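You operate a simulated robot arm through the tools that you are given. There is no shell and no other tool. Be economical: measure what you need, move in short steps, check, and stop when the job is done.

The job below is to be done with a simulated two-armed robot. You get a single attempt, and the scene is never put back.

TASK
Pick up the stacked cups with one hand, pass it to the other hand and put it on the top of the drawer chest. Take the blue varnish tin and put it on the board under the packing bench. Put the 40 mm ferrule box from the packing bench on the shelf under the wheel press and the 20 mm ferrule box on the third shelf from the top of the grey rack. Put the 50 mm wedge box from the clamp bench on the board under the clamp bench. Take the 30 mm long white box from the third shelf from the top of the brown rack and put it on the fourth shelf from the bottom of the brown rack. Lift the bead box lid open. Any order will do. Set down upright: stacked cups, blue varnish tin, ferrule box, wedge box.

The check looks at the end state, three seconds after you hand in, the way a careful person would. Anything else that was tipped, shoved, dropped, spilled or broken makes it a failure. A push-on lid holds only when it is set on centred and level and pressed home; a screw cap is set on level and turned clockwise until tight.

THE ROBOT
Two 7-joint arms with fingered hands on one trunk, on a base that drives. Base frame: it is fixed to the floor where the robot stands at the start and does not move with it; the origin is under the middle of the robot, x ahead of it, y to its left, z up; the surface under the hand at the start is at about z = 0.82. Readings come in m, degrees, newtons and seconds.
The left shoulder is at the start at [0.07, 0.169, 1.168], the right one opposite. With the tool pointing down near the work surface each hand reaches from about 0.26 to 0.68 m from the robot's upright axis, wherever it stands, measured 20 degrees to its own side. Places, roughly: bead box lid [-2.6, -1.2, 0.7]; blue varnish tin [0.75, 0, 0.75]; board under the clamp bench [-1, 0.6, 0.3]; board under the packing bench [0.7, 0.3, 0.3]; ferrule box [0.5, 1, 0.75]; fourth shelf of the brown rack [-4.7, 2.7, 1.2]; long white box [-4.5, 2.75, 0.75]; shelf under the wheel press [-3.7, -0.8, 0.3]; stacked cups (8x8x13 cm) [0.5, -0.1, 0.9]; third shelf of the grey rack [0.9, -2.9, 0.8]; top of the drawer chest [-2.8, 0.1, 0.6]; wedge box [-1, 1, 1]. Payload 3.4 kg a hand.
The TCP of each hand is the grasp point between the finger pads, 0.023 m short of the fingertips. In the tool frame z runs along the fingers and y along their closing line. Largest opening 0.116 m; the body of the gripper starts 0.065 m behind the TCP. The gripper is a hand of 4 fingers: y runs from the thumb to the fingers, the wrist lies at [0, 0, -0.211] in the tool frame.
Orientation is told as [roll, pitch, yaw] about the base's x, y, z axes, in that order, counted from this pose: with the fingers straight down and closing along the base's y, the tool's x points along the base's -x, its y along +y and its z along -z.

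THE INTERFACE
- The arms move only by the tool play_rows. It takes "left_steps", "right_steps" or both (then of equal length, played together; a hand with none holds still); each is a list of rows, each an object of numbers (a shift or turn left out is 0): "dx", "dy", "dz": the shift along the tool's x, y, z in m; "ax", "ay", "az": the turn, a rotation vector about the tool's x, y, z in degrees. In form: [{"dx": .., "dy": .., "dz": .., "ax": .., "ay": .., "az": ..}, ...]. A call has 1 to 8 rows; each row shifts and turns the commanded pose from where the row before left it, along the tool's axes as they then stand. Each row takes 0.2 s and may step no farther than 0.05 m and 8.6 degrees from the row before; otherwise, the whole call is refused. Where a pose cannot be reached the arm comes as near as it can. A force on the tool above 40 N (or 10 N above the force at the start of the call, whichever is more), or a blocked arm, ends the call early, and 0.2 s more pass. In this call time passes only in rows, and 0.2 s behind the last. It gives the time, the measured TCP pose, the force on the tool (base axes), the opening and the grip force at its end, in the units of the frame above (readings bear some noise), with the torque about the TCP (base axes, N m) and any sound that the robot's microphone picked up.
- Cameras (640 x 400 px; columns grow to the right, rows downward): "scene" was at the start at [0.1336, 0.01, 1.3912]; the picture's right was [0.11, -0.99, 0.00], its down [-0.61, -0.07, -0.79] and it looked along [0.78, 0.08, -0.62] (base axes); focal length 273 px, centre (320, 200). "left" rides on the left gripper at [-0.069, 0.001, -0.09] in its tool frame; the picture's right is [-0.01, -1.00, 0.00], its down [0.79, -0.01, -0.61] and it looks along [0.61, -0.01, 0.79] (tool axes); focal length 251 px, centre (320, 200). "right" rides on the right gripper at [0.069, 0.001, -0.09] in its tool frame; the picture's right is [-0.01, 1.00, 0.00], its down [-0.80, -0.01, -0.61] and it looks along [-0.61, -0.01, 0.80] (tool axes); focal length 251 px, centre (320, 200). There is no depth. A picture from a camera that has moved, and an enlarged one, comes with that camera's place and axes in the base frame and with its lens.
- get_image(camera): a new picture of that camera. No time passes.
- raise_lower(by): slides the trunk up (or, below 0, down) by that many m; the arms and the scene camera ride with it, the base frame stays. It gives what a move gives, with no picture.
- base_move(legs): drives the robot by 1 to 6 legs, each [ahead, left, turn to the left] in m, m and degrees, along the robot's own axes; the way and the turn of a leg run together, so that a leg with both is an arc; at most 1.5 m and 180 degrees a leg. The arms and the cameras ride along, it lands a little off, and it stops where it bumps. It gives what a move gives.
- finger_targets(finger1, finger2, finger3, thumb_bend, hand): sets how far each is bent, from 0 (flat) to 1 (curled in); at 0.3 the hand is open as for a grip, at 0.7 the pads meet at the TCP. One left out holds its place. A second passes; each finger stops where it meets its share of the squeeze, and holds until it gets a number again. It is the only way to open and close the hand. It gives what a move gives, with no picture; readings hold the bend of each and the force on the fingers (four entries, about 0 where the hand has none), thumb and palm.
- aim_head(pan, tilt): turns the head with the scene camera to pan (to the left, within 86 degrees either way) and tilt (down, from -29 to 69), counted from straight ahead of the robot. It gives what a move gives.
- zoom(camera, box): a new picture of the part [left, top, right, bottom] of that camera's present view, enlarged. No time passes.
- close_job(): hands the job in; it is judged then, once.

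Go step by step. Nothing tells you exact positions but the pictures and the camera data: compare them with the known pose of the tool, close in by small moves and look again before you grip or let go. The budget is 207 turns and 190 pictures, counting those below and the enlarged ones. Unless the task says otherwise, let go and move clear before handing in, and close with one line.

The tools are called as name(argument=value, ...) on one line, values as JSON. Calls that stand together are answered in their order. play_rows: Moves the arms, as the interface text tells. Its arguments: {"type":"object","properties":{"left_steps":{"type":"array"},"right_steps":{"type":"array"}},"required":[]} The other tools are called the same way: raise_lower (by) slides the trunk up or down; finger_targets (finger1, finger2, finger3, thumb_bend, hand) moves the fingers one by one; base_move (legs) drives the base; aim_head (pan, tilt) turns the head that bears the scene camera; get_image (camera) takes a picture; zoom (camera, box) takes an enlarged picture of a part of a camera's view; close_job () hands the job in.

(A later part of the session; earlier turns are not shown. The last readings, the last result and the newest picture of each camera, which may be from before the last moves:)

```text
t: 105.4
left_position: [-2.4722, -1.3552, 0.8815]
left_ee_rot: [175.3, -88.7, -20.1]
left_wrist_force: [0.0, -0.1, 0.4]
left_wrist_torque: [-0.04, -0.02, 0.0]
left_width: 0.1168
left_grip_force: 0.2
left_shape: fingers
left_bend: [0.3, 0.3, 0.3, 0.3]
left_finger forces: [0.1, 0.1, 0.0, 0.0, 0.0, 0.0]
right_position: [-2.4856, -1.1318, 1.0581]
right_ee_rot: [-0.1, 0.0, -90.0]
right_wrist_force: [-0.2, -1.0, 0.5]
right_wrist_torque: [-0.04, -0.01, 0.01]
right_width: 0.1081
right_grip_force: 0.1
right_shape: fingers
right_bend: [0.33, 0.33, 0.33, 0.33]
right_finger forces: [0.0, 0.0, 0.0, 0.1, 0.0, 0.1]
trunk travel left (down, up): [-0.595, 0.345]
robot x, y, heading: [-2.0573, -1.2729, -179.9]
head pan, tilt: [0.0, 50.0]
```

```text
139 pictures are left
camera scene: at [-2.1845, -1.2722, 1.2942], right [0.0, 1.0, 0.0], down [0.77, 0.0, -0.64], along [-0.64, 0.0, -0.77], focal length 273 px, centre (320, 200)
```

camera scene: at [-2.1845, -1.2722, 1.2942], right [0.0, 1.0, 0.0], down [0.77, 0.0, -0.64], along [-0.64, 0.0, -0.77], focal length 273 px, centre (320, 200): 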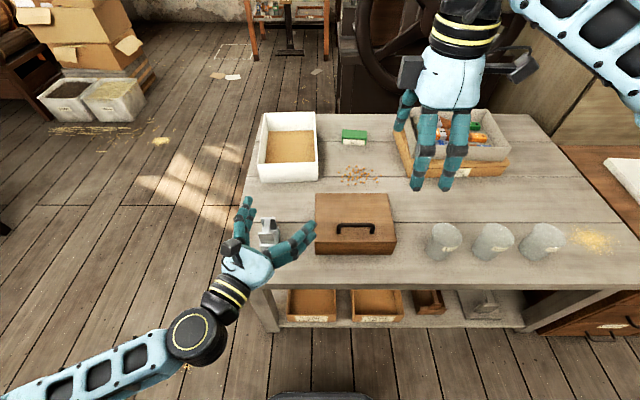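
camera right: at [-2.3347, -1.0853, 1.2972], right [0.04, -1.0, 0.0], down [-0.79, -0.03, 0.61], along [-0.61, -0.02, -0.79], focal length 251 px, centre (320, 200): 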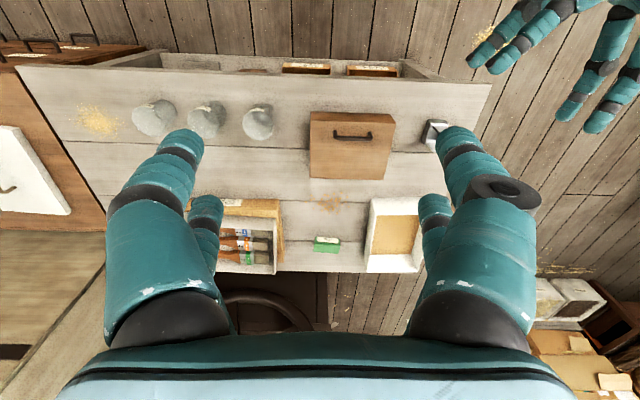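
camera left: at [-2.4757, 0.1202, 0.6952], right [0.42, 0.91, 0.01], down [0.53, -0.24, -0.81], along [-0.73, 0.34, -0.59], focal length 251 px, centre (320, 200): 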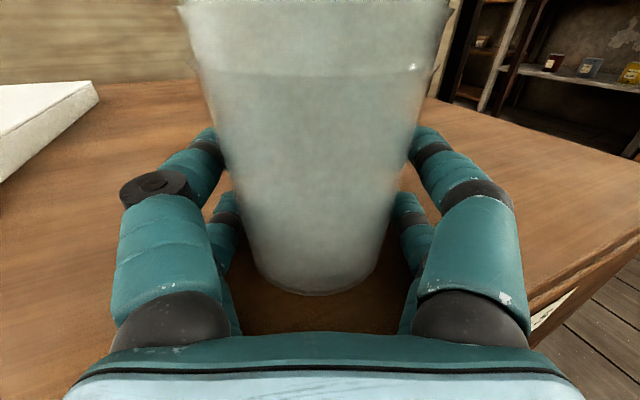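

The right hand now closes along x. I bring it down above the handle and check with its camera.

play_rows(right_steps=[{"dx": -0.0065, "dy": -0.016, "dz": 0.04}, {"dx": -0.0065, "dy": -0.016, "dz": 0.04}, {"dx": -0.0065, "dy": -0.016, "dz": 0.04}, {"dx": -0.0065, "dy": -0.016, "dz": 0.04}, {"dx": -0.0065, "dy": -0.016, "dz": 0.04}, {"dx": -0.0065, "dy": -0.016, "dz": 0.04}, {"dx": -0.0065, "dy": -0.016, "dz": 0.04}])

get_image(camera="right")

zoom(camera="scene", box=[240, 150, 440, 275])

```text
t: 107.0
left_position: [-2.4732, -1.3546, 0.8814]
left_ee_rot: [177.0, -88.7, -21.9]
left_wrist_force: [0.2, -0.3, -0.7]
left_wrist_torque: [0.02, 0.0, 0.01]
left_width: 0.1163
left_grip_force: 0.0
left_shape: fingers
left_bend: [0.3, 0.3, 0.3, 0.3]
left_finger forces: [0.0, 0.1, 0.0, 0.0, 0.0, 0.0]
right_position: [-2.597, -1.1775, 0.7782]
right_ee_rot: [-0.2, 0.2, -90.0]
right_wrist_force: [-0.7, 0.3, 0.4]
right_wrist_torque: [0.0, 0.01, -0.04]
right_width: 0.1081
right_grip_force: 0.2
right_shape: fingers
right_bend: [0.33, 0.33, 0.33, 0.33]
right_finger forces: [0.0, 0.0, 0.0, 0.0, 0.0, 0.0]
trunk travel left (down, up): [-0.595, 0.345]
robot x, y, heading: [-2.0551, -1.275, -179.9]
head pan, tilt: [0.0, 50.0]
```

```text
138 pictures are left
camera right: at [-2.5966, -1.1085, 0.8668], right [1.0, -0.01, 0.0], down [0.0, -0.8, 0.61], along [-0.01, -0.61, -0.8], focal length 251 px, centre (320, 200)
```

right: 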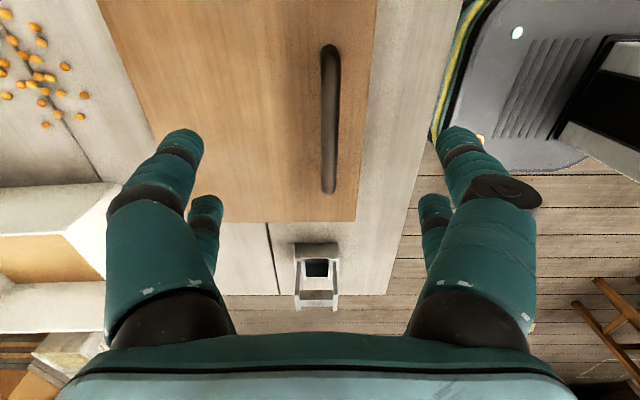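

```text
3.20 times, centred on (340, 212) of scene
camera zoom: at [-2.1854, -1.2727, 1.2941], right [0.0, 1.0, 0.0], down [0.77, 0.0, -0.64], along [-0.64, 0.0, -0.77], focal length 874 px, centre (256, 160)
```

zoom: 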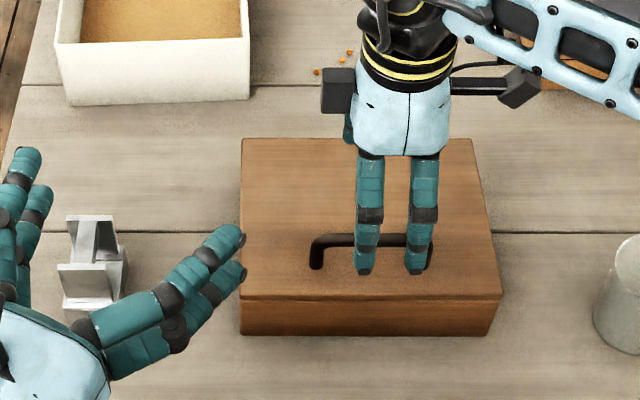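

The hand straddles the bar well; the bar is at x about -2.591. I lower gradually toward grip height.

play_rows(right_steps=[{"dy": 0.006, "dz": 0.02}, {"dz": 0.02}, {"dz": 0.015}, {"dz": 0.01}])

get_image(camera="right")

zoom(camera="scene", box=[300, 170, 420, 270])

```text
t: 108.0
left_position: [-2.473, -1.3548, 0.8817]
left_ee_rot: [175.6, -88.7, -20.5]
left_wrist_force: [0.4, 0.1, -0.5]
left_wrist_torque: [-0.01, 0.01, 0.02]
left_width: 0.1166
left_grip_force: 0.0
left_shape: fingers
left_bend: [0.3, 0.3, 0.3, 0.3]
left_finger forces: [0.1, 0.1, 0.0, 0.0, 0.0, 0.1]
right_position: [-2.5923, -1.1765, 0.7137]
right_ee_rot: [-0.1, -0.1, -89.8]
right_wrist_force: [-0.6, 1.0, -0.1]
right_wrist_torque: [-0.03, 0.0, 0.01]
right_width: 0.1084
right_grip_force: 0.1
right_shape: fingers
right_bend: [0.33, 0.33, 0.33, 0.33]
right_finger forces: [0.0, 0.0, 0.0, 0.0, 0.0, 0.0]
trunk travel left (down, up): [-0.595, 0.345]
robot x, y, heading: [-2.0577, -1.2711, -179.8]
head pan, tilt: [0.0, 50.0]
```

```text
136 pictures are left
camera right: at [-2.5923, -1.108, 0.8028], right [1.0, -0.01, 0.0], down [0.0, -0.8, 0.61], along [-0.01, -0.61, -0.8], focal length 251 px, centre (320, 200)
```

right: 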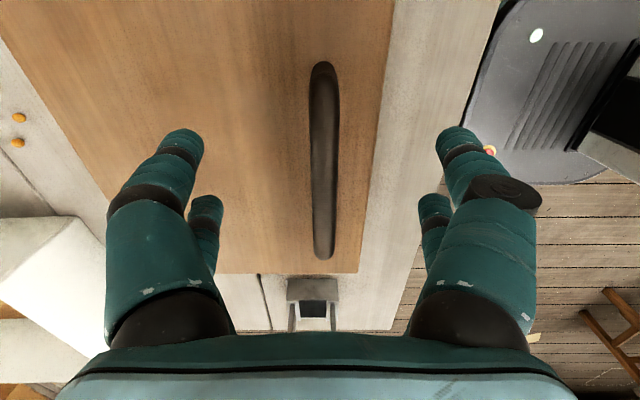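

```text
4.00 times, centred on (360, 220) of scene
camera zoom: at [-2.1848, -1.2723, 1.2942], right [0.0, 1.0, 0.0], down [0.77, 0.0, -0.64], along [-0.64, 0.0, -0.77], focal length 1092 px, centre (160, 120)
```

zoom: 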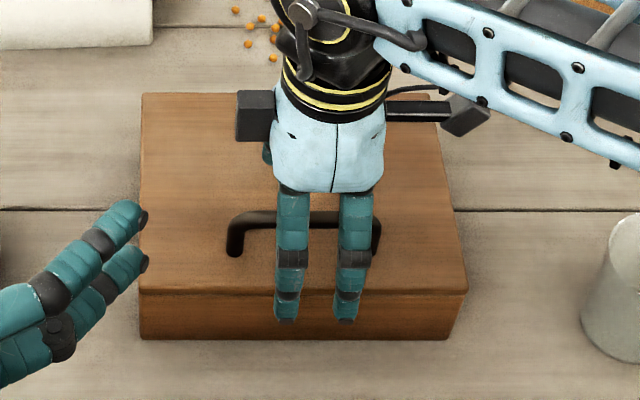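

The bar top is around z 0.70. I lower 1 cm more and close on the bar.

play_rows(right_steps=[{"dz": 0.01}])

finger_targets(hand="right", finger1=0.75, finger2=0.75, finger3=0.75, thumb_bend=0.75)

get_image(camera="right")

```text
t: 108.4
left_position: [-2.4719, -1.3544, 0.8816]
left_ee_rot: [175.7, -88.7, -20.7]
left_wrist_force: [0.4, -0.5, 0.8]
left_wrist_torque: [0.01, 0.02, -0.02]
left_width: 0.1166
left_grip_force: 0.1
left_shape: fingers
left_bend: [0.3, 0.3, 0.3, 0.3]
left_finger forces: [0.0, 0.1, 0.0, 0.0, 0.0, 0.0]
right_position: [-2.5938, -1.1769, 0.7024]
right_ee_rot: [0.0, 0.0, -89.9]
right_wrist_force: [1.0, -0.4, -1.7]
right_wrist_torque: [0.01, 0.0, 0.03]
right_width: 0.1082
right_grip_force: 0.0
right_shape: fingers
right_bend: [0.33, 0.33, 0.33, 0.33]
right_finger forces: [0.1, 0.0, 0.0, 0.0, 0.1, 0.0]
trunk travel left (down, up): [-0.595, 0.345]
robot x, y, heading: [-2.0566, -1.2711, -179.9]
head pan, tilt: [0.0, 50.0]
```

```text
t: 109.4
left_position: [-2.4725, -1.3547, 0.8824]
left_ee_rot: [175.4, -88.7, -20.3]
left_wrist_force: [-0.7, 0.3, 0.2]
left_wrist_torque: [0.01, 0.01, -0.04]
left_width: 0.1168
left_grip_force: 0.0
left_shape: fingers
left_bend: [0.3, 0.3, 0.3, 0.3]
left_finger forces: [0.0, 0.1, 0.1, 0.0, 0.0, 0.1]
right_position: [-2.5931, -1.1765, 0.7025]
right_ee_rot: [-0.1, 0.0, -89.9]
right_wrist_force: [-0.3, -0.6, -0.2]
right_wrist_torque: [0.0, 0.01, -0.01]
right_width: 0.0
right_grip_force: 0.0
right_shape: fingers
right_bend: [0.73, 0.73, 0.73, 0.72]
right_finger forces: [0.0, 0.0, 0.1, 0.0, 0.0, 0.0]
trunk travel left (down, up): [-0.595, 0.345]
robot x, y, heading: [-2.0549, -1.27, -180.1]
head pan, tilt: [0.0, 50.0]
```

```text
134 pictures are left
camera right: at [-2.5929, -1.1089, 0.7923], right [1.0, -0.01, 0.0], down [0.0, -0.79, 0.61], along [-0.01, -0.61, -0.79], focal length 251 px, centre (320, 200)
```

right: 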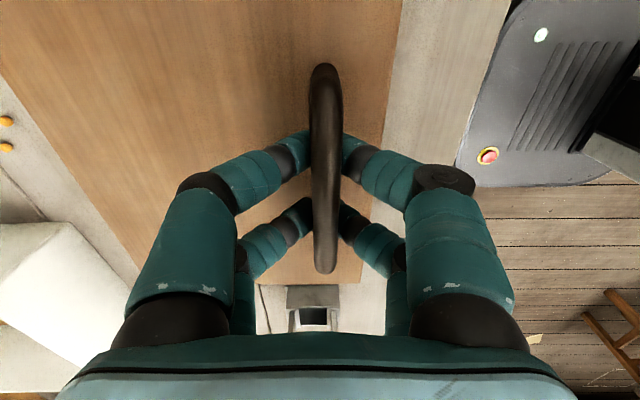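

The fingertips have closed into a loop under the bar, which holds it well. I lift along the hinge arc in stages, beginning with about 22 degrees.

play_rows(right_steps=[{"dy": -0.006, "dz": -0.0175, "ax": -3}, {"dy": -0.0071, "dz": -0.0169, "ax": -3}, {"dy": -0.0083, "dz": -0.017, "ax": -4}])

get_image(camera="scene")

```text
t: 110.2
left_position: [-2.4706, -1.3549, 0.8806]
left_ee_rot: [177.2, -88.6, -22.2]
left_wrist_force: [0.0, 0.1, 0.2]
left_wrist_torque: [-0.02, -0.04, 0.01]
left_width: 0.1167
left_grip_force: 0.1
left_shape: fingers
left_bend: [0.3, 0.3, 0.3, 0.3]
left_finger forces: [0.0, 0.0, 0.1, 0.1, 0.0, 0.0]
right_position: [-2.6159, -1.1766, 0.7527]
right_ee_rot: [9.9, 0.0, -89.9]
right_wrist_force: [1.3, -0.8, 0.0]
right_wrist_torque: [0.03, -0.02, 0.0]
right_width: 0.0003
right_grip_force: 0.1
right_shape: fingers
right_bend: [0.73, 0.73, 0.73, 0.73]
right_finger forces: [0.0, 0.1, 0.0, 0.1, 0.1, 0.0]
trunk travel left (down, up): [-0.595, 0.345]
robot x, y, heading: [-2.0554, -1.2738, -179.8]
head pan, tilt: [0.0, 50.0]
```

```text
133 pictures are left
camera scene: at [-2.1849, -1.2731, 1.2941], right [0.0, 1.0, 0.0], down [0.77, 0.0, -0.64], along [-0.64, 0.0, -0.77], focal length 273 px, centre (320, 200)
```

scene: 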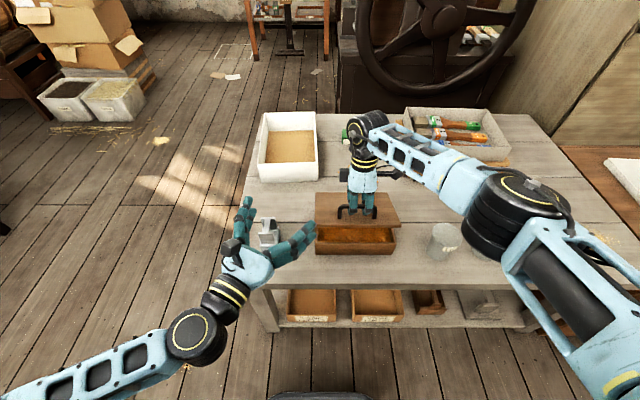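

The lid is opening and beads show inside. I continue to about 45 degrees.

play_rows(right_steps=[{"dy": -0.0094, "dz": -0.0159, "ax": -4}, {"dy": -0.0106, "dz": -0.0154, "ax": -4}, {"dy": -0.011, "dz": -0.0147, "ax": -4}])

zoom(camera="scene", box=[200, 80, 520, 280])

```text
t: 111.0
left_position: [-2.4786, -1.3566, 0.8789]
left_ee_rot: [-174.7, -89.2, -29.9]
left_wrist_force: [0.1, -0.4, 0.1]
left_wrist_torque: [-0.02, 0.01, 0.01]
left_width: 0.1165
left_grip_force: 0.1
left_shape: fingers
left_bend: [0.3, 0.3, 0.3, 0.3]
left_finger forces: [0.0, 0.0, 0.0, 0.0, 0.0, 0.0]
right_position: [-2.6183, -1.1653, 0.7851]
right_ee_rot: [20.3, -0.6, -89.3]
right_wrist_force: [-26.7, -12.5, -30.2]
right_wrist_torque: [-0.4, -0.12, 0.31]
right_width: 0.0117
right_grip_force: 20.2
right_shape: fingers
right_bend: [0.75, 0.75, 0.61, 0.59]
right_finger forces: [0.1, 0.0, 14.0, 0.0, 26.7, 0.0]
right hand out of reach, approached as far as the arm can: row 2, 3
trunk travel left (down, up): [-0.595, 0.345]
robot x, y, heading: [-2.054, -1.2759, -179.7]
head pan, tilt: [0.0, 50.0]
stopped in row 3 (right hand): the force on the tool passed its limit at 46 N (the readings are from after the stop); the commanded pose is now the measured one
```

```text
2.00 times, centred on (360, 180) of scene
camera zoom: at [-2.1952, -1.2736, 1.2926], right [-0.01, 1.0, 0.0], down [0.77, 0.01, -0.64], along [-0.64, 0.0, -0.77], focal length 546 px, centre (240, 240)
```

zoom: 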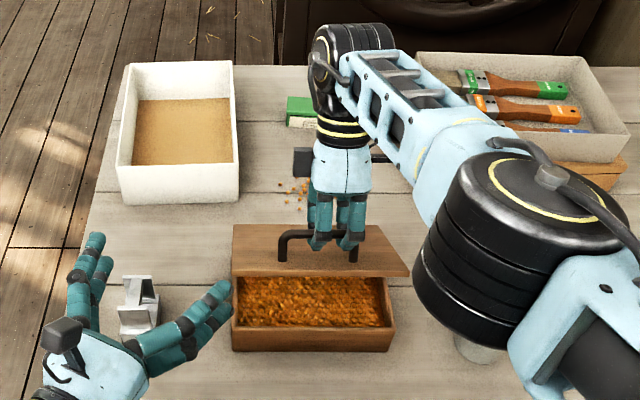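

The tilt took the arm to its reach limit and it strained. I undo the tilt and relax toward the hinge arc.

play_rows(right_steps=[{"dx": -0.004, "dy": -0.0048, "dz": 0.0014, "ax": 5}, {"dx": -0.004, "dy": -0.0048, "dz": 0.0014, "ax": 5}, {"dx": -0.003, "dy": -0.0048, "dz": 0.0014, "ax": 5}])

zoom(camera="scene", box=[200, 80, 520, 280])

```text
t: 111.8
left_position: [-2.472, -1.3568, 0.8825]
left_ee_rot: [176.4, -88.8, -21.4]
left_wrist_force: [-1.0, -0.3, -0.9]
left_wrist_torque: [0.02, 0.0, -0.02]
left_width: 0.1169
left_grip_force: 0.1
left_shape: fingers
left_bend: [0.3, 0.3, 0.3, 0.3]
left_finger forces: [0.1, 0.0, 0.1, 0.0, 0.0, 0.1]
right_position: [-2.6513, -1.1768, 0.7799]
right_ee_rot: [7.8, -0.3, -89.5]
right_wrist_force: [1.4, -0.4, -0.8]
right_wrist_torque: [0.0, 0.0, -0.01]
right_width: 0.0001
right_grip_force: 0.1
right_shape: fingers
right_bend: [0.74, 0.74, 0.7, 0.71]
right_finger forces: [0.0, 0.0, 0.0, 0.1, 0.1, 0.1]
right hand out of reach, approached as far as the arm can: row 1, 2, 3
trunk travel left (down, up): [-0.595, 0.345]
robot x, y, heading: [-2.055, -1.2701, -180.0]
head pan, tilt: [0.0, 50.0]
```

```text
2.00 times, centred on (360, 180) of scene
camera zoom: at [-2.1859, -1.273, 1.2943], right [0.0, 1.0, 0.0], down [0.77, 0.0, -0.64], along [-0.64, 0.0, -0.77], focal length 546 px, centre (240, 240)
```

zoom: 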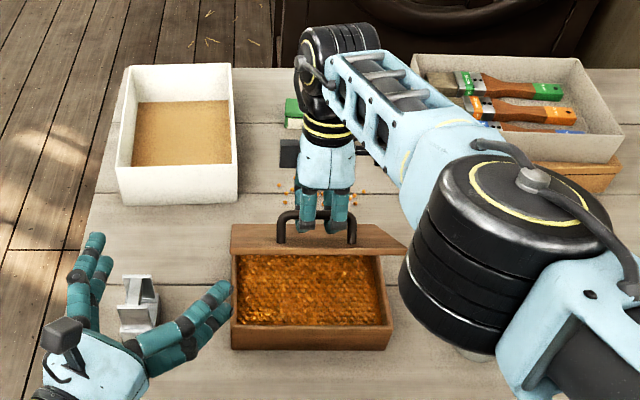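

The lid is at about 42 degrees with no strain. Now I prepare the left hand: close its fingers, tilt it down 30 degrees and bring it in front of the opening to push the lid from below.

finger_targets(hand="left", finger1=0.68, finger2=0.68, finger3=0.68, thumb_bend=0.68)

play_rows(left_steps=[{"dy": -0.027, "dz": 0.012, "ay": 7.5}, {"dy": -0.027, "dz": 0.012, "ay": 7.5}, {"dx": 0.03, "ay": 7.5}, {"dx": 0.03, "ay": 7.5}])

get_image(camera="scene")

get_image(camera="left")

```text
t: 112.8
left_position: [-2.4725, -1.3559, 0.8814]
left_ee_rot: [175.1, -88.8, -19.9]
left_wrist_force: [0.0, -0.3, -0.3]
left_wrist_torque: [0.02, 0.0, -0.03]
left_width: 0.007
left_grip_force: 0.1
left_shape: fingers
left_bend: [0.68, 0.68, 0.68, 0.68]
left_finger forces: [0.0, 0.0, 0.1, 0.0, 0.1, 0.0]
right_position: [-2.6497, -1.177, 0.7806]
right_ee_rot: [7.8, -0.4, -89.4]
right_wrist_force: [0.8, 0.2, -1.2]
right_wrist_torque: [-0.03, 0.0, 0.01]
right_width: 0.0
right_grip_force: 0.1
right_shape: fingers
right_bend: [0.74, 0.74, 0.7, 0.71]
right_finger forces: [0.0, 0.0, 0.0, 0.0, 0.0, 0.0]
trunk travel left (down, up): [-0.595, 0.345]
robot x, y, heading: [-2.0539, -1.2712, -179.9]
head pan, tilt: [0.0, 50.0]
```

```text
t: 113.8
left_position: [-2.4534, -1.304, 0.8216]
left_ee_rot: [0.3, -61.2, 155.0]
left_wrist_force: [0.5, -0.2, -0.5]
left_wrist_torque: [0.02, 0.02, -0.01]
left_width: 0.0071
left_grip_force: 0.0
left_shape: fingers
left_bend: [0.68, 0.68, 0.68, 0.68]
left_finger forces: [0.1, 0.1, 0.0, 0.0, 0.0, 0.0]
right_position: [-2.6504, -1.1779, 0.7808]
right_ee_rot: [7.7, -0.5, -89.3]
right_wrist_force: [0.8, 0.1, -0.4]
right_wrist_torque: [0.02, 0.03, 0.02]
right_width: 0.0
right_grip_force: 0.1
right_shape: fingers
right_bend: [0.74, 0.74, 0.7, 0.71]
right_finger forces: [0.0, 0.0, 0.0, 0.0, 0.1, 0.1]
trunk travel left (down, up): [-0.595, 0.345]
robot x, y, heading: [-2.0544, -1.276, -179.9]
head pan, tilt: [0.0, 50.0]
```

```text
130 pictures are left
camera scene: at [-2.1852, -1.2727, 1.2942], right [0.0, 1.0, 0.0], down [0.77, 0.0, -0.64], along [-0.64, 0.0, -0.77], focal length 273 px, centre (320, 200)
```

scene: 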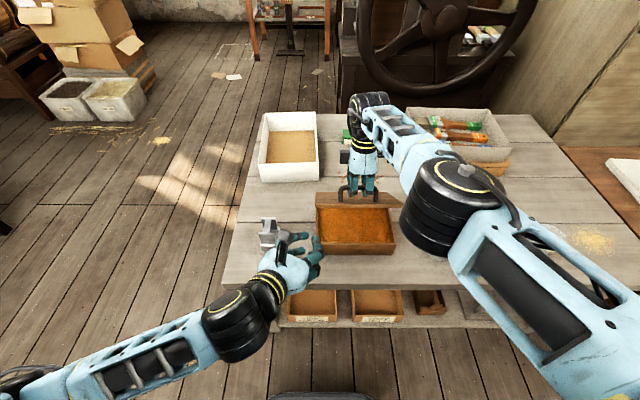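

```text
129 pictures are left
camera left: at [-2.4121, -1.3251, 0.9267], right [0.42, 0.91, 0.01], down [0.83, -0.38, -0.4], along [-0.36, 0.17, -0.91], focal length 251 px, centre (320, 200)
```

left: 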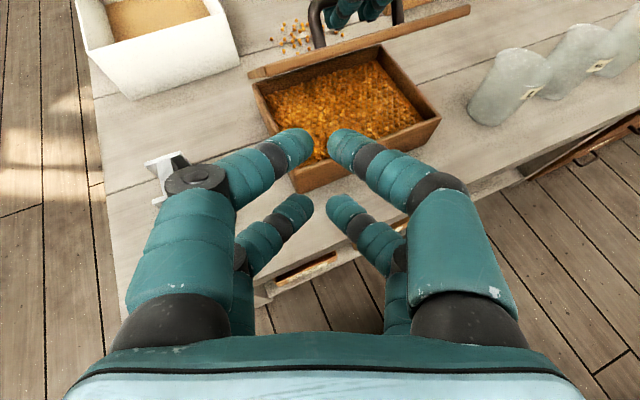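

The lid stands at about 45 degrees above the beads. I push the left fingertips in under it along the tool axis.

play_rows(left_steps=[{"dz": 0.04}, {"dz": 0.04}, {"dz": 0.04}, {"dz": 0.04}, {"dz": 0.03}])

zoom(camera="scene", box=[220, 100, 460, 250])

get_image(camera="left")

```text
t: 115.0
left_position: [-2.5242, -1.2975, 0.7582]
left_ee_rot: [0.2, -61.5, 155.1]
left_wrist_force: [-0.2, 0.6, -0.8]
left_wrist_torque: [0.04, -0.03, 0.02]
left_width: 0.0066
left_grip_force: 0.0
left_shape: fingers
left_bend: [0.68, 0.68, 0.68, 0.68]
left_finger forces: [0.1, 0.0, 0.1, 0.0, 0.0, 0.0]
left hand out of reach, approached as far as the arm can: row 1, 2, 3, 4, 5
right_position: [-2.6505, -1.1783, 0.7806]
right_ee_rot: [7.7, -0.4, -89.5]
right_wrist_force: [0.6, 0.0, -0.5]
right_wrist_torque: [-0.01, -0.01, 0.02]
right_width: 0.0
right_grip_force: 0.0
right_shape: fingers
right_bend: [0.74, 0.74, 0.7, 0.71]
right_finger forces: [0.0, 0.0, 0.1, 0.1, 0.0, 0.0]
trunk travel left (down, up): [-0.595, 0.345]
robot x, y, heading: [-2.0549, -1.2753, -179.9]
head pan, tilt: [0.0, 50.0]
```

```text
2.67 times, centred on (340, 175) of scene
camera zoom: at [-2.1854, -1.2729, 1.2942], right [-0.01, 1.0, 0.0], down [0.77, 0.0, -0.64], along [-0.64, 0.0, -0.77], focal length 728 px, centre (267, 267)
```

zoom: 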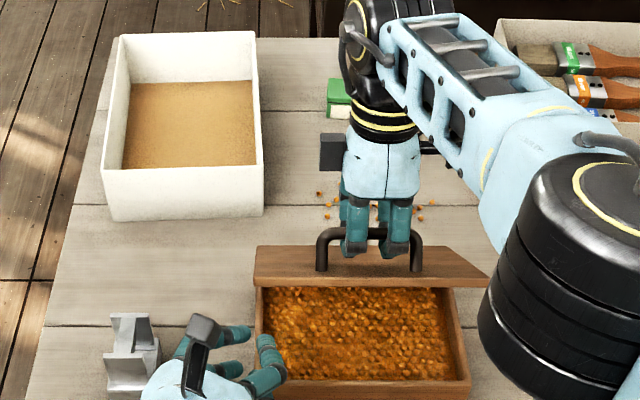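

```text
127 pictures are left
camera left: at [-2.4806, -1.3179, 0.8624], right [0.41, 0.91, 0.01], down [0.83, -0.38, -0.41], along [-0.37, 0.17, -0.91], focal length 251 px, centre (320, 200)
```

left: 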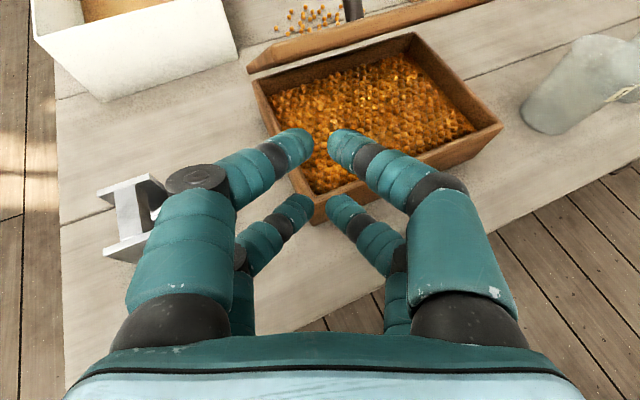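

The left arm can't reach at this trunk height. I'll close the lid again, set the trunk lower and the base nearer so both hands can work, then repeat.

play_rows(left_steps=[{"dz": -0.04}, {"dz": -0.04}, {"dz": -0.04}, {"dz": -0.04}, {"dz": -0.04}, {}], right_steps=[{"dy": 0.0077, "dz": 0.003, "ax": 2}, {"dy": 0.0127, "dz": 0.0139, "ax": 2}, {"dy": 0.011, "dz": 0.0153, "ax": 2}, {"dy": 0.0095, "dz": 0.0158, "ax": 1.8}, {"dy": 0.008, "dz": 0.0165}, {"dy": 0.006, "dz": 0.0175}])

get_image(camera="scene")

```text
t: 116.1
left_position: [-2.4043, -1.3378, 0.8088]
left_ee_rot: [0.5, -61.7, 154.6]
left_wrist_force: [-1.1, -0.1, -0.1]
left_wrist_torque: [-0.01, -0.02, 0.0]
left_width: 0.0066
left_grip_force: 0.1
left_shape: fingers
left_bend: [0.68, 0.68, 0.68, 0.68]
left_finger forces: [0.0, 0.0, 0.0, 0.0, 0.1, 0.0]
left hand out of reach, approached as far as the arm can: row 4, 5
right_position: [-2.6677, -1.1886, 0.7441]
right_ee_rot: [-2.2, -0.2, -89.6]
right_wrist_force: [22.0, 7.5, 32.3]
right_wrist_torque: [-0.15, 0.5, 0.2]
right_width: 0.0
right_grip_force: 24.9
right_shape: fingers
right_bend: [0.77, 0.76, 0.71, 0.71]
right_finger forces: [29.6, 21.1, 0.0, 0.0, 0.1, 0.0]
right hand out of reach, approached as far as the arm can: row 1, 2, 3, 4, 5
trunk travel left (down, up): [-0.595, 0.345]
robot x, y, heading: [-2.0555, -1.2758, -179.9]
head pan, tilt: [0.0, 50.0]
stopped in row 5 (right hand): the force on the tool passed its limit at 61 N (the readings are from after the stop); the commanded pose is now the measured one
```

```text
126 pictures are left
camera scene: at [-2.1746, -1.2724, 1.2957], right [0.0, 1.0, 0.0], down [0.76, 0.0, -0.65], along [-0.65, 0.0, -0.76], focal length 273 px, centre (320, 200)
```

scene: 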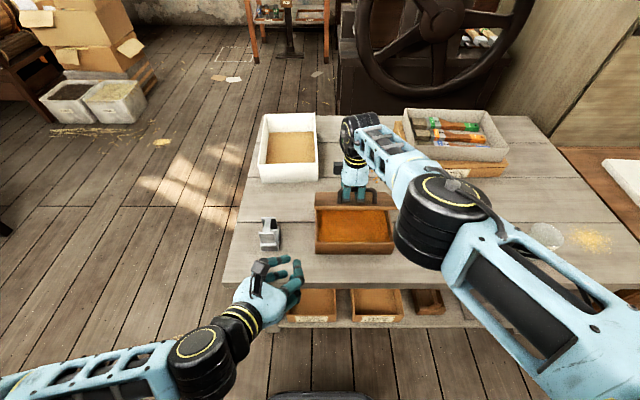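

The right command had drifted beyond reach; it is now reset to the measured pose. I bring it back onto the arc and close the lid.

play_rows(right_steps=[{"dx": 0.006, "dy": 0.015, "dz": -0.015, "ax": 1}, {"dx": 0.006, "dy": 0.015, "dz": -0.014, "ax": 1}])

zoom(camera="scene", box=[220, 100, 460, 250])

```text
t: 116.7
left_position: [-2.404, -1.3379, 0.8107]
left_ee_rot: [0.7, -61.8, 154.5]
left_wrist_force: [0.0, 0.9, 1.3]
left_wrist_torque: [-0.02, 0.01, 0.01]
left_width: 0.0068
left_grip_force: 0.0
left_shape: fingers
left_bend: [0.68, 0.68, 0.68, 0.68]
left_finger forces: [0.0, 0.0, 0.0, 0.1, 0.1, 0.0]
right_position: [-2.6672, -1.1893, 0.7432]
right_ee_rot: [-2.4, -0.3, -89.5]
right_wrist_force: [24.6, 8.5, 36.4]
right_wrist_torque: [-0.04, 0.63, 0.16]
right_width: 0.0
right_grip_force: 28.4
right_shape: fingers
right_bend: [0.77, 0.76, 0.71, 0.71]
right_finger forces: [33.6, 23.5, 0.0, 0.0, 0.0, 0.0]
right hand out of reach, approached as far as the arm can: row 1, 2
trunk travel left (down, up): [-0.595, 0.345]
robot x, y, heading: [-2.0534, -1.2729, -179.7]
head pan, tilt: [0.0, 50.0]
```

```text
2.67 times, centred on (340, 175) of scene
camera zoom: at [-2.1732, -1.2718, 1.2955], right [0.0, 1.0, 0.0], down [0.76, 0.0, -0.65], along [-0.65, 0.0, -0.76], focal length 728 px, centre (267, 267)
```

zoom: 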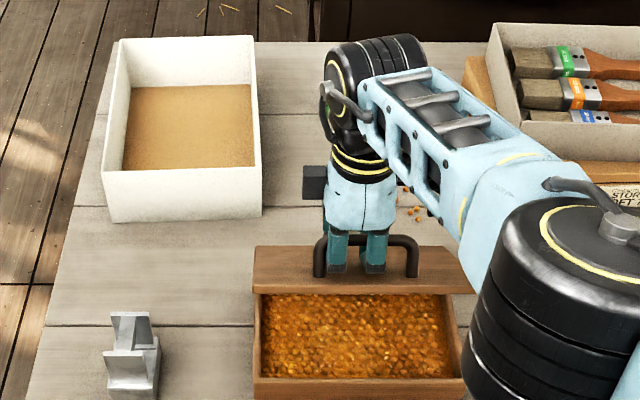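

The arm seems stuck in a local limit while pressing the lid down. I raise the trunk slightly to relieve the load and then retry.

raise_lower(by=0.03)

play_rows(right_steps=[{"dy": 0.01, "ax": 1}, {"dy": 0.01, "dx": 0.004}])

get_image(camera="right")

```text
t: 117.4
left_position: [-2.4099, -1.3388, 0.836]
left_ee_rot: [0.2, -61.3, 155.0]
left_wrist_force: [-0.2, 0.3, 0.3]
left_wrist_torque: [-0.01, 0.03, -0.01]
left_width: 0.0066
left_grip_force: 0.0
left_shape: fingers
left_bend: [0.68, 0.68, 0.68, 0.68]
left_finger forces: [0.0, 0.0, 0.0, 0.0, 0.1, 0.0]
right_position: [-2.6725, -1.1896, 0.7673]
right_ee_rot: [-1.9, -0.3, -89.5]
right_wrist_force: [1.3, 1.5, 0.6]
right_wrist_torque: [-0.04, 0.02, 0.07]
right_width: 0.0001
right_grip_force: 1.1
right_shape: fingers
right_bend: [0.75, 0.75, 0.7, 0.71]
right_finger forces: [0.3, 2.4, 0.0, 0.0, 0.0, 0.0]
trunk travel left (down, up): [-0.625, 0.315]
robot x, y, heading: [-2.0572, -1.2718, -179.8]
head pan, tilt: [0.0, 50.0]
```

```text
t: 118.0
left_position: [-2.4104, -1.3387, 0.8356]
left_ee_rot: [0.2, -61.3, 155.1]
left_wrist_force: [0.4, 0.6, 0.1]
left_wrist_torque: [0.0, -0.02, 0.05]
left_width: 0.0065
left_grip_force: 0.0
left_shape: fingers
left_bend: [0.68, 0.68, 0.68, 0.68]
left_finger forces: [0.0, 0.0, 0.0, 0.1, 0.0, 0.1]
right_position: [-2.6729, -1.1904, 0.7672]
right_ee_rot: [-1.9, -0.3, -89.6]
right_wrist_force: [0.3, 0.4, -1.4]
right_wrist_torque: [0.04, 0.04, 0.06]
right_width: 0.0001
right_grip_force: 1.4
right_shape: fingers
right_bend: [0.75, 0.74, 0.7, 0.71]
right_finger forces: [0.4, 2.0, 0.0, 0.0, 0.0, 0.0]
right hand out of reach, approached as far as the arm can: row 1, 2
trunk travel left (down, up): [-0.625, 0.315]
robot x, y, heading: [-2.0578, -1.2708, -179.8]
head pan, tilt: [0.0, 50.0]
```

```text
124 pictures are left
camera right: at [-2.67, -1.1211, 0.8561], right [1.0, 0.0, -0.03], down [0.02, -0.79, 0.61], along [-0.03, -0.61, -0.79], focal length 251 px, centre (320, 200)
```

right: 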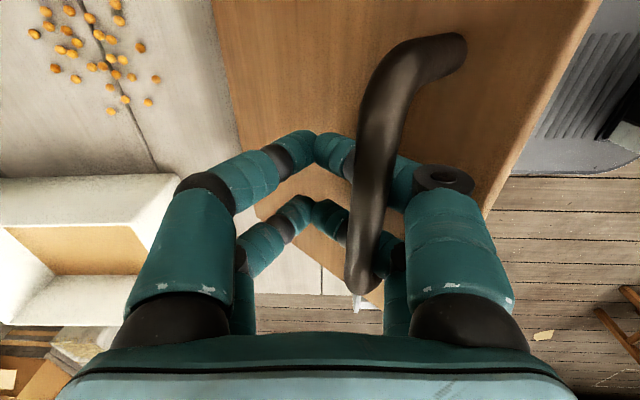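

The lid is at about 42 degrees with no load on the hand. Since the arm is stuck there, I use the base and trunk to carry the lid to about 65 degrees, while turning the left hand to point down.

base_move(legs=[[0.026, 0, 0]])

raise_lower(by=0.015)

base_move(legs=[[0.026, 0, 0]])

play_rows(left_steps=[{"dx": -0.02, "ay": 8}, {"dx": -0.02, "ay": 8}, {"dx": -0.01, "ay": 8}, {"ay": 8}, {"ay": 8}, {"ay": 8}, {"ay": 8}])

get_image(camera="scene")

get_image(camera="right")

```text
t: 118.8
left_position: [-2.4349, -1.3399, 0.8372]
left_ee_rot: [0.2, -61.3, 155.0]
left_wrist_force: [-0.4, 0.2, 0.4]
left_wrist_torque: [0.0, -0.02, 0.06]
left_width: 0.0066
left_grip_force: 0.1
left_shape: fingers
left_bend: [0.68, 0.68, 0.68, 0.68]
left_finger forces: [0.1, 0.1, 0.0, 0.1, 0.1, 0.0]
right_position: [-2.6979, -1.1904, 0.767]
right_ee_rot: [-1.8, -0.2, -89.5]
right_wrist_force: [3.8, 2.2, 3.4]
right_wrist_torque: [-0.03, -0.03, 0.08]
right_width: 0.0
right_grip_force: 1.8
right_shape: fingers
right_bend: [0.75, 0.75, 0.7, 0.71]
right_finger forces: [1.3, 2.8, 0.0, 0.1, 0.0, 0.1]
trunk travel left (down, up): [-0.625, 0.315]
robot x, y, heading: [-2.082, -1.2735, -179.8]
head pan, tilt: [0.0, 50.0]
```

```text
t: 119.5
left_position: [-2.4371, -1.3383, 0.8501]
left_ee_rot: [0.1, -61.4, 155.0]
left_wrist_force: [0.4, -0.4, 0.2]
left_wrist_torque: [-0.02, -0.02, -0.01]
left_width: 0.0065
left_grip_force: 0.0
left_shape: fingers
left_bend: [0.68, 0.68, 0.68, 0.68]
left_finger forces: [0.1, 0.1, 0.0, 0.0, 0.1, 0.1]
right_position: [-2.6978, -1.1903, 0.7818]
right_ee_rot: [-1.7, -0.3, -89.5]
right_wrist_force: [0.6, 2.1, 0.0]
right_wrist_torque: [-0.05, 0.0, 0.07]
right_width: 0.0
right_grip_force: 1.3
right_shape: fingers
right_bend: [0.75, 0.74, 0.7, 0.71]
right_finger forces: [0.3, 1.6, 0.0, 0.0, 0.1, 0.0]
trunk travel left (down, up): [-0.64, 0.3]
robot x, y, heading: [-2.0811, -1.2731, -179.9]
head pan, tilt: [0.0, 50.0]
```

```text
t: 120.3
left_position: [-2.4615, -1.339, 0.8526]
left_ee_rot: [0.1, -61.2, 155.1]
left_wrist_force: [0.9, 0.3, -0.5]
left_wrist_torque: [0.02, -0.01, 0.02]
left_width: 0.0064
left_grip_force: 0.2
left_shape: fingers
left_bend: [0.68, 0.68, 0.68, 0.68]
left_finger forces: [0.0, 0.1, 0.0, 0.0, 0.0, 0.0]
right_position: [-2.7227, -1.1911, 0.7824]
right_ee_rot: [-1.9, -0.3, -89.6]
right_wrist_force: [1.8, 1.7, 2.0]
right_wrist_torque: [-0.05, -0.02, 0.08]
right_width: 0.0004
right_grip_force: 0.8
right_shape: fingers
right_bend: [0.75, 0.74, 0.7, 0.71]
right_finger forces: [0.1, 2.2, 0.0, 0.1, 0.1, 0.0]
trunk travel left (down, up): [-0.64, 0.3]
robot x, y, heading: [-2.106, -1.271, -179.8]
head pan, tilt: [0.0, 50.0]
```

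```text
t: 121.9
left_position: [-2.4698, -1.3341, 0.8547]
left_ee_rot: [0.2, -57.2, 155.1]
left_wrist_force: [1.0, -0.2, -0.1]
left_wrist_torque: [0.02, 0.03, 0.0]
left_width: 0.0067
left_grip_force: 0.1
left_shape: fingers
left_bend: [0.68, 0.68, 0.68, 0.68]
left_finger forces: [0.0, 0.0, 0.0, 0.0, 0.0, 0.1]
left hand out of reach, approached as far as the arm can: row 1, 2, 3, 4, 5, 6, 7
right_position: [-2.7234, -1.1903, 0.7827]
right_ee_rot: [-1.9, -0.3, -89.6]
right_wrist_force: [-0.4, 2.1, 0.0]
right_wrist_torque: [-0.01, 0.01, 0.06]
right_width: 0.0001
right_grip_force: 1.0
right_shape: fingers
right_bend: [0.75, 0.74, 0.7, 0.71]
right_finger forces: [0.1, 1.8, 0.0, 0.1, 0.0, 0.0]
trunk travel left (down, up): [-0.64, 0.3]
robot x, y, heading: [-2.1034, -1.2737, -179.8]
head pan, tilt: [0.0, 50.0]
```

```text
123 pictures are left
camera scene: at [-2.2359, -1.2724, 1.3392], right [0.0, 1.0, 0.0], down [0.77, 0.0, -0.64], along [-0.64, 0.0, -0.77], focal length 273 px, centre (320, 200)
```

scene: 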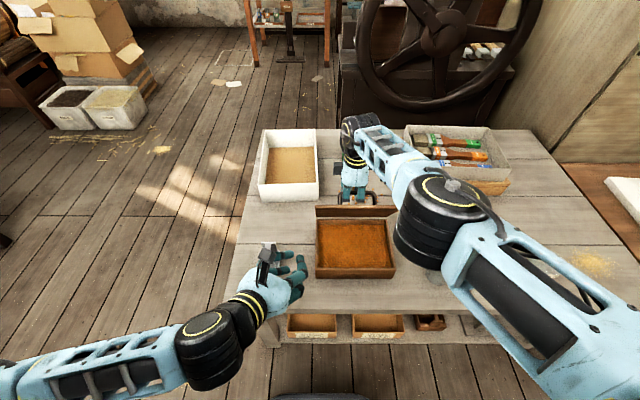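

```text
122 pictures are left
camera right: at [-2.7213, -1.1215, 0.8713], right [1.0, 0.0, -0.03], down [0.02, -0.79, 0.61], along [-0.03, -0.61, -0.79], focal length 251 px, centre (320, 200)
```

right: 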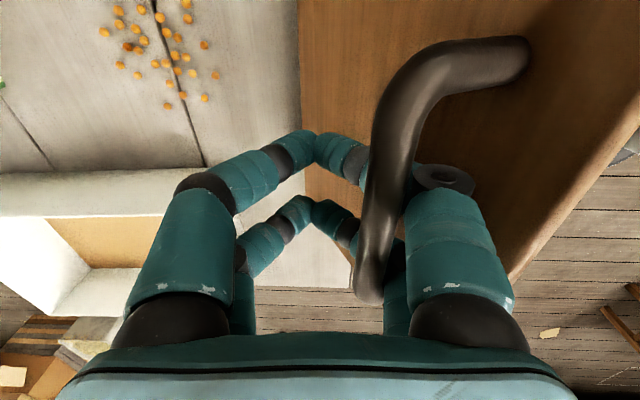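

The lid is now past about 65 degrees and the load is small. I keep carrying it back with short base moves.

base_move(legs=[[0.025, 0, 0]])

raise_lower(by=0.01)

get_image(camera="right")

zoom(camera="scene", box=[260, 130, 440, 290])

```text
t: 122.7
left_position: [-2.4942, -1.3327, 0.8542]
left_ee_rot: [0.3, -57.3, 155.0]
left_wrist_force: [-0.7, -0.2, 0.6]
left_wrist_torque: [0.0, 0.01, 0.0]
left_width: 0.0064
left_grip_force: 0.0
left_shape: fingers
left_bend: [0.68, 0.68, 0.68, 0.68]
left_finger forces: [0.1, 0.0, 0.0, 0.0, 0.1, 0.0]
right_position: [-2.7484, -1.1917, 0.7842]
right_ee_rot: [-2.0, -0.3, -89.5]
right_wrist_force: [0.7, 3.6, 2.0]
right_wrist_torque: [-0.11, -0.05, 0.15]
right_width: 0.0
right_grip_force: 1.9
right_shape: fingers
right_bend: [0.75, 0.75, 0.7, 0.71]
right_finger forces: [0.1, 3.8, 0.0, 0.0, 0.1, 0.0]
trunk travel left (down, up): [-0.64, 0.3]
robot x, y, heading: [-2.1292, -1.2744, -179.9]
head pan, tilt: [0.0, 50.0]
```

```text
t: 123.3
left_position: [-2.496, -1.3331, 0.8635]
left_ee_rot: [0.2, -57.1, 155.1]
left_wrist_force: [0.0, -0.3, 0.4]
left_wrist_torque: [-0.01, 0.0, 0.01]
left_width: 0.0066
left_grip_force: 0.1
left_shape: fingers
left_bend: [0.68, 0.68, 0.68, 0.68]
left_finger forces: [0.0, 0.1, 0.0, 0.1, 0.0, 0.0]
right_position: [-2.7487, -1.1908, 0.791]
right_ee_rot: [-1.9, -0.3, -89.4]
right_wrist_force: [0.6, 1.8, -1.8]
right_wrist_torque: [-0.03, 0.03, 0.07]
right_width: 0.0001
right_grip_force: 2.0
right_shape: fingers
right_bend: [0.74, 0.74, 0.7, 0.71]
right_finger forces: [0.8, 3.1, 0.1, 0.0, 0.0, 0.0]
trunk travel left (down, up): [-0.65, 0.29]
robot x, y, heading: [-2.1341, -1.2706, -179.7]
head pan, tilt: [0.0, 50.0]
```

```text
121 pictures are left
camera right: at [-2.7469, -1.1215, 0.8809], right [1.0, 0.0, -0.03], down [0.02, -0.79, 0.61], along [-0.03, -0.61, -0.79], focal length 251 px, centre (320, 200)
```

right: 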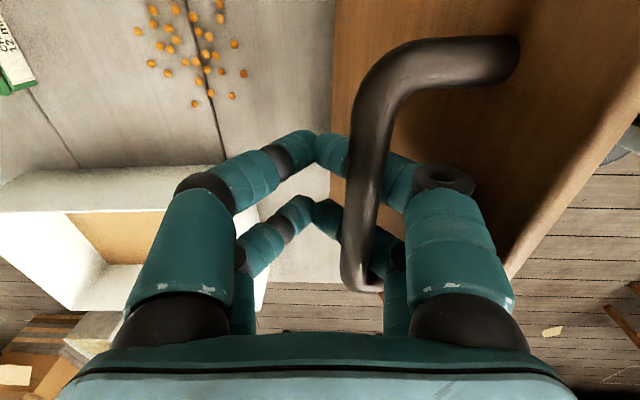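

```text
2.50 times, centred on (350, 210) of scene
camera zoom: at [-2.2618, -1.2725, 1.3491], right [0.0, 1.0, 0.0], down [0.77, 0.0, -0.64], along [-0.64, 0.0, -0.77], focal length 683 px, centre (245, 175)
```

zoom: 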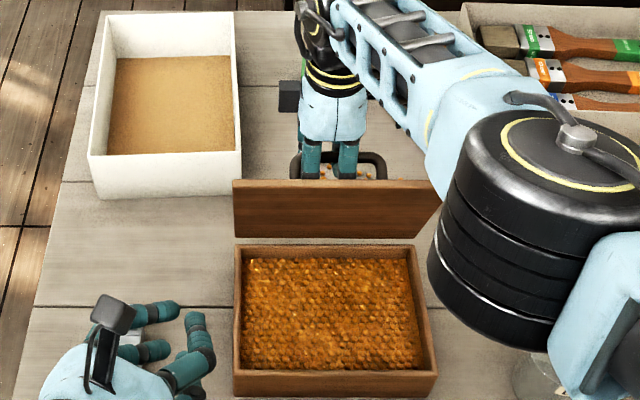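

The lid is at about 75 degrees. I continue forward in small moves to pass vertical.

base_move(legs=[[0.03, 0, 0]])

zoom(camera="scene", box=[260, 130, 440, 290])

base_move(legs=[[0.025, 0, 0]])

zoom(camera="scene", box=[260, 130, 440, 290])

get_image(camera="right")

```text
t: 124.1
left_position: [-2.5244, -1.3341, 0.8627]
left_ee_rot: [0.2, -57.2, 155.1]
left_wrist_force: [0.1, 0.0, -0.2]
left_wrist_torque: [0.02, 0.01, -0.01]
left_width: 0.0066
left_grip_force: 0.1
left_shape: fingers
left_bend: [0.68, 0.68, 0.68, 0.68]
left_finger forces: [0.0, 0.1, 0.1, 0.0, 0.1, 0.1]
right_position: [-2.7789, -1.1897, 0.7917]
right_ee_rot: [-1.9, -0.4, -89.4]
right_wrist_force: [0.7, 1.9, -2.4]
right_wrist_torque: [-0.05, 0.0, 0.1]
right_width: 0.0003
right_grip_force: 2.6
right_shape: fingers
right_bend: [0.74, 0.74, 0.71, 0.71]
right_finger forces: [1.2, 4.2, 0.0, 0.0, 0.1, 0.1]
trunk travel left (down, up): [-0.65, 0.29]
robot x, y, heading: [-2.1606, -1.2749, -179.5]
head pan, tilt: [0.0, 50.0]
```

```text
2.50 times, centred on (350, 210) of scene
camera zoom: at [-2.291, -1.2723, 1.3491], right [-0.01, 1.0, 0.0], down [0.77, 0.0, -0.64], along [-0.64, 0.0, -0.77], focal length 683 px, centre (245, 175)
```

zoom: 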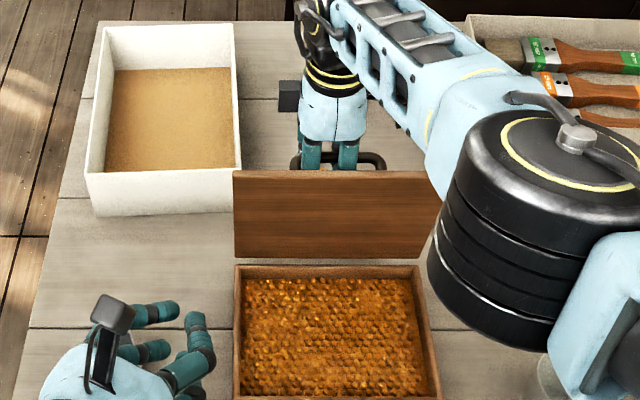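

```text
t: 124.9
left_position: [-2.5518, -1.3334, 0.8647]
left_ee_rot: [0.1, -57.2, 155.1]
left_wrist_force: [-0.6, -0.7, -0.3]
left_wrist_torque: [0.02, -0.01, -0.01]
left_width: 0.0065
left_grip_force: 0.0
left_shape: fingers
left_bend: [0.68, 0.68, 0.68, 0.68]
left_finger forces: [0.1, 0.0, 0.0, 0.0, 0.0, 0.0]
right_position: [-2.8044, -1.1898, 0.79]
right_ee_rot: [-1.6, -0.3, -89.4]
right_wrist_force: [8.8, 0.7, -24.8]
right_wrist_torque: [0.05, 0.58, -0.02]
right_width: 0.0
right_grip_force: 12.2
right_shape: fingers
right_bend: [0.72, 0.71, 0.71, 0.73]
right_finger forces: [11.0, 13.3, 0.0, 0.0, 0.0, 0.0]
trunk travel left (down, up): [-0.65, 0.29]
robot x, y, heading: [-2.1854, -1.2743, -180.1]
head pan, tilt: [0.0, 50.0]
```

```text
2.50 times, centred on (350, 210) of scene
camera zoom: at [-2.3178, -1.2721, 1.3487], right [0.0, 1.0, 0.0], down [0.77, 0.0, -0.64], along [-0.64, 0.0, -0.77], focal length 683 px, centre (245, 175)
```

zoom: 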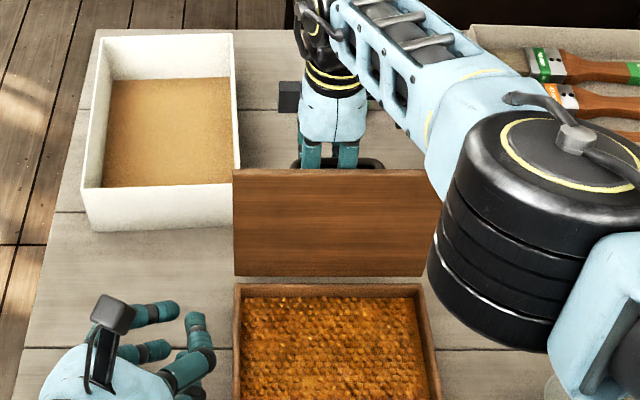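

```text
117 pictures are left
camera right: at [-2.8021, -1.1216, 0.8792], right [1.0, 0.0, -0.03], down [0.02, -0.79, 0.61], along [-0.02, -0.61, -0.79], focal length 251 px, centre (320, 200)
```

right: 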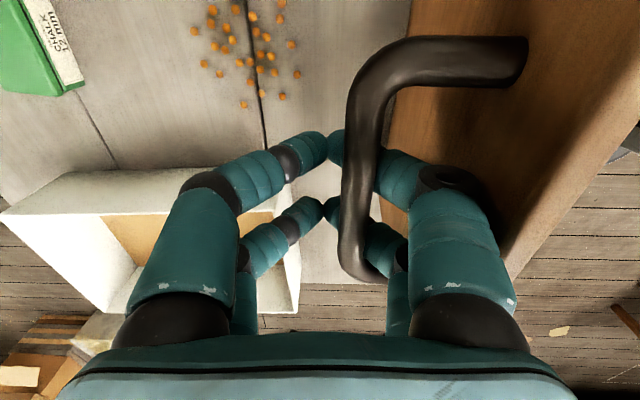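

The lid is just past vertical (about 95 degrees). I lower the trunk slightly to follow the arc and press back a little more.

raise_lower(by=-0.015)

base_move(legs=[[0.015, 0, 0]])

zoom(camera="scene", box=[260, 130, 440, 290])

```text
t: 125.5
left_position: [-2.5503, -1.3344, 0.849]
left_ee_rot: [0.3, -57.3, 155.1]
left_wrist_force: [0.3, -0.2, -0.3]
left_wrist_torque: [0.03, 0.01, -0.02]
left_width: 0.0067
left_grip_force: 0.0
left_shape: fingers
left_bend: [0.68, 0.68, 0.68, 0.68]
left_finger forces: [0.0, 0.0, 0.1, 0.0, 0.1, 0.0]
right_position: [-2.8037, -1.1911, 0.7768]
right_ee_rot: [-1.8, -0.3, -89.4]
right_wrist_force: [-0.9, 2.5, 1.1]
right_wrist_torque: [-0.12, -0.04, 0.07]
right_width: 0.0002
right_grip_force: 1.4
right_shape: fingers
right_bend: [0.73, 0.74, 0.71, 0.73]
right_finger forces: [0.6, 2.7, 0.0, 0.0, 0.1, 0.0]
trunk travel left (down, up): [-0.635, 0.305]
robot x, y, heading: [-2.1827, -1.2713, -179.8]
head pan, tilt: [0.0, 50.0]
```

```text
t: 126.3
left_position: [-2.5631, -1.333, 0.8491]
left_ee_rot: [0.2, -57.3, 155.0]
left_wrist_force: [0.4, 0.0, 0.3]
left_wrist_torque: [-0.04, -0.04, 0.03]
left_width: 0.0066
left_grip_force: 0.1
left_shape: fingers
left_bend: [0.68, 0.68, 0.68, 0.68]
left_finger forces: [0.0, 0.1, 0.1, 0.1, 0.0, 0.0]
right_position: [-2.8165, -1.1905, 0.7773]
right_ee_rot: [-1.8, -0.2, -89.4]
right_wrist_force: [0.1, 3.7, -0.9]
right_wrist_torque: [-0.05, 0.05, 0.16]
right_width: 0.0
right_grip_force: 2.1
right_shape: fingers
right_bend: [0.73, 0.74, 0.71, 0.73]
right_finger forces: [0.0, 3.6, 0.0, 0.0, 0.0, 0.0]
trunk travel left (down, up): [-0.635, 0.305]
robot x, y, heading: [-2.2005, -1.2735, -179.7]
head pan, tilt: [0.0, 50.0]
```

```text
2.50 times, centred on (350, 210) of scene
camera zoom: at [-2.3286, -1.2724, 1.3343], right [-0.01, 1.0, 0.0], down [0.77, 0.0, -0.64], along [-0.64, 0.0, -0.77], focal length 683 px, centre (245, 175)
```

zoom: 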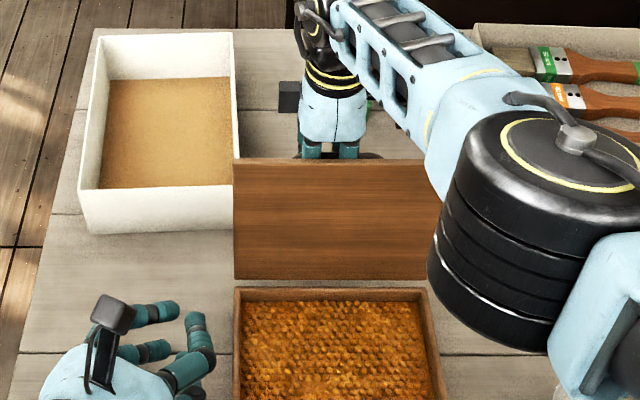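

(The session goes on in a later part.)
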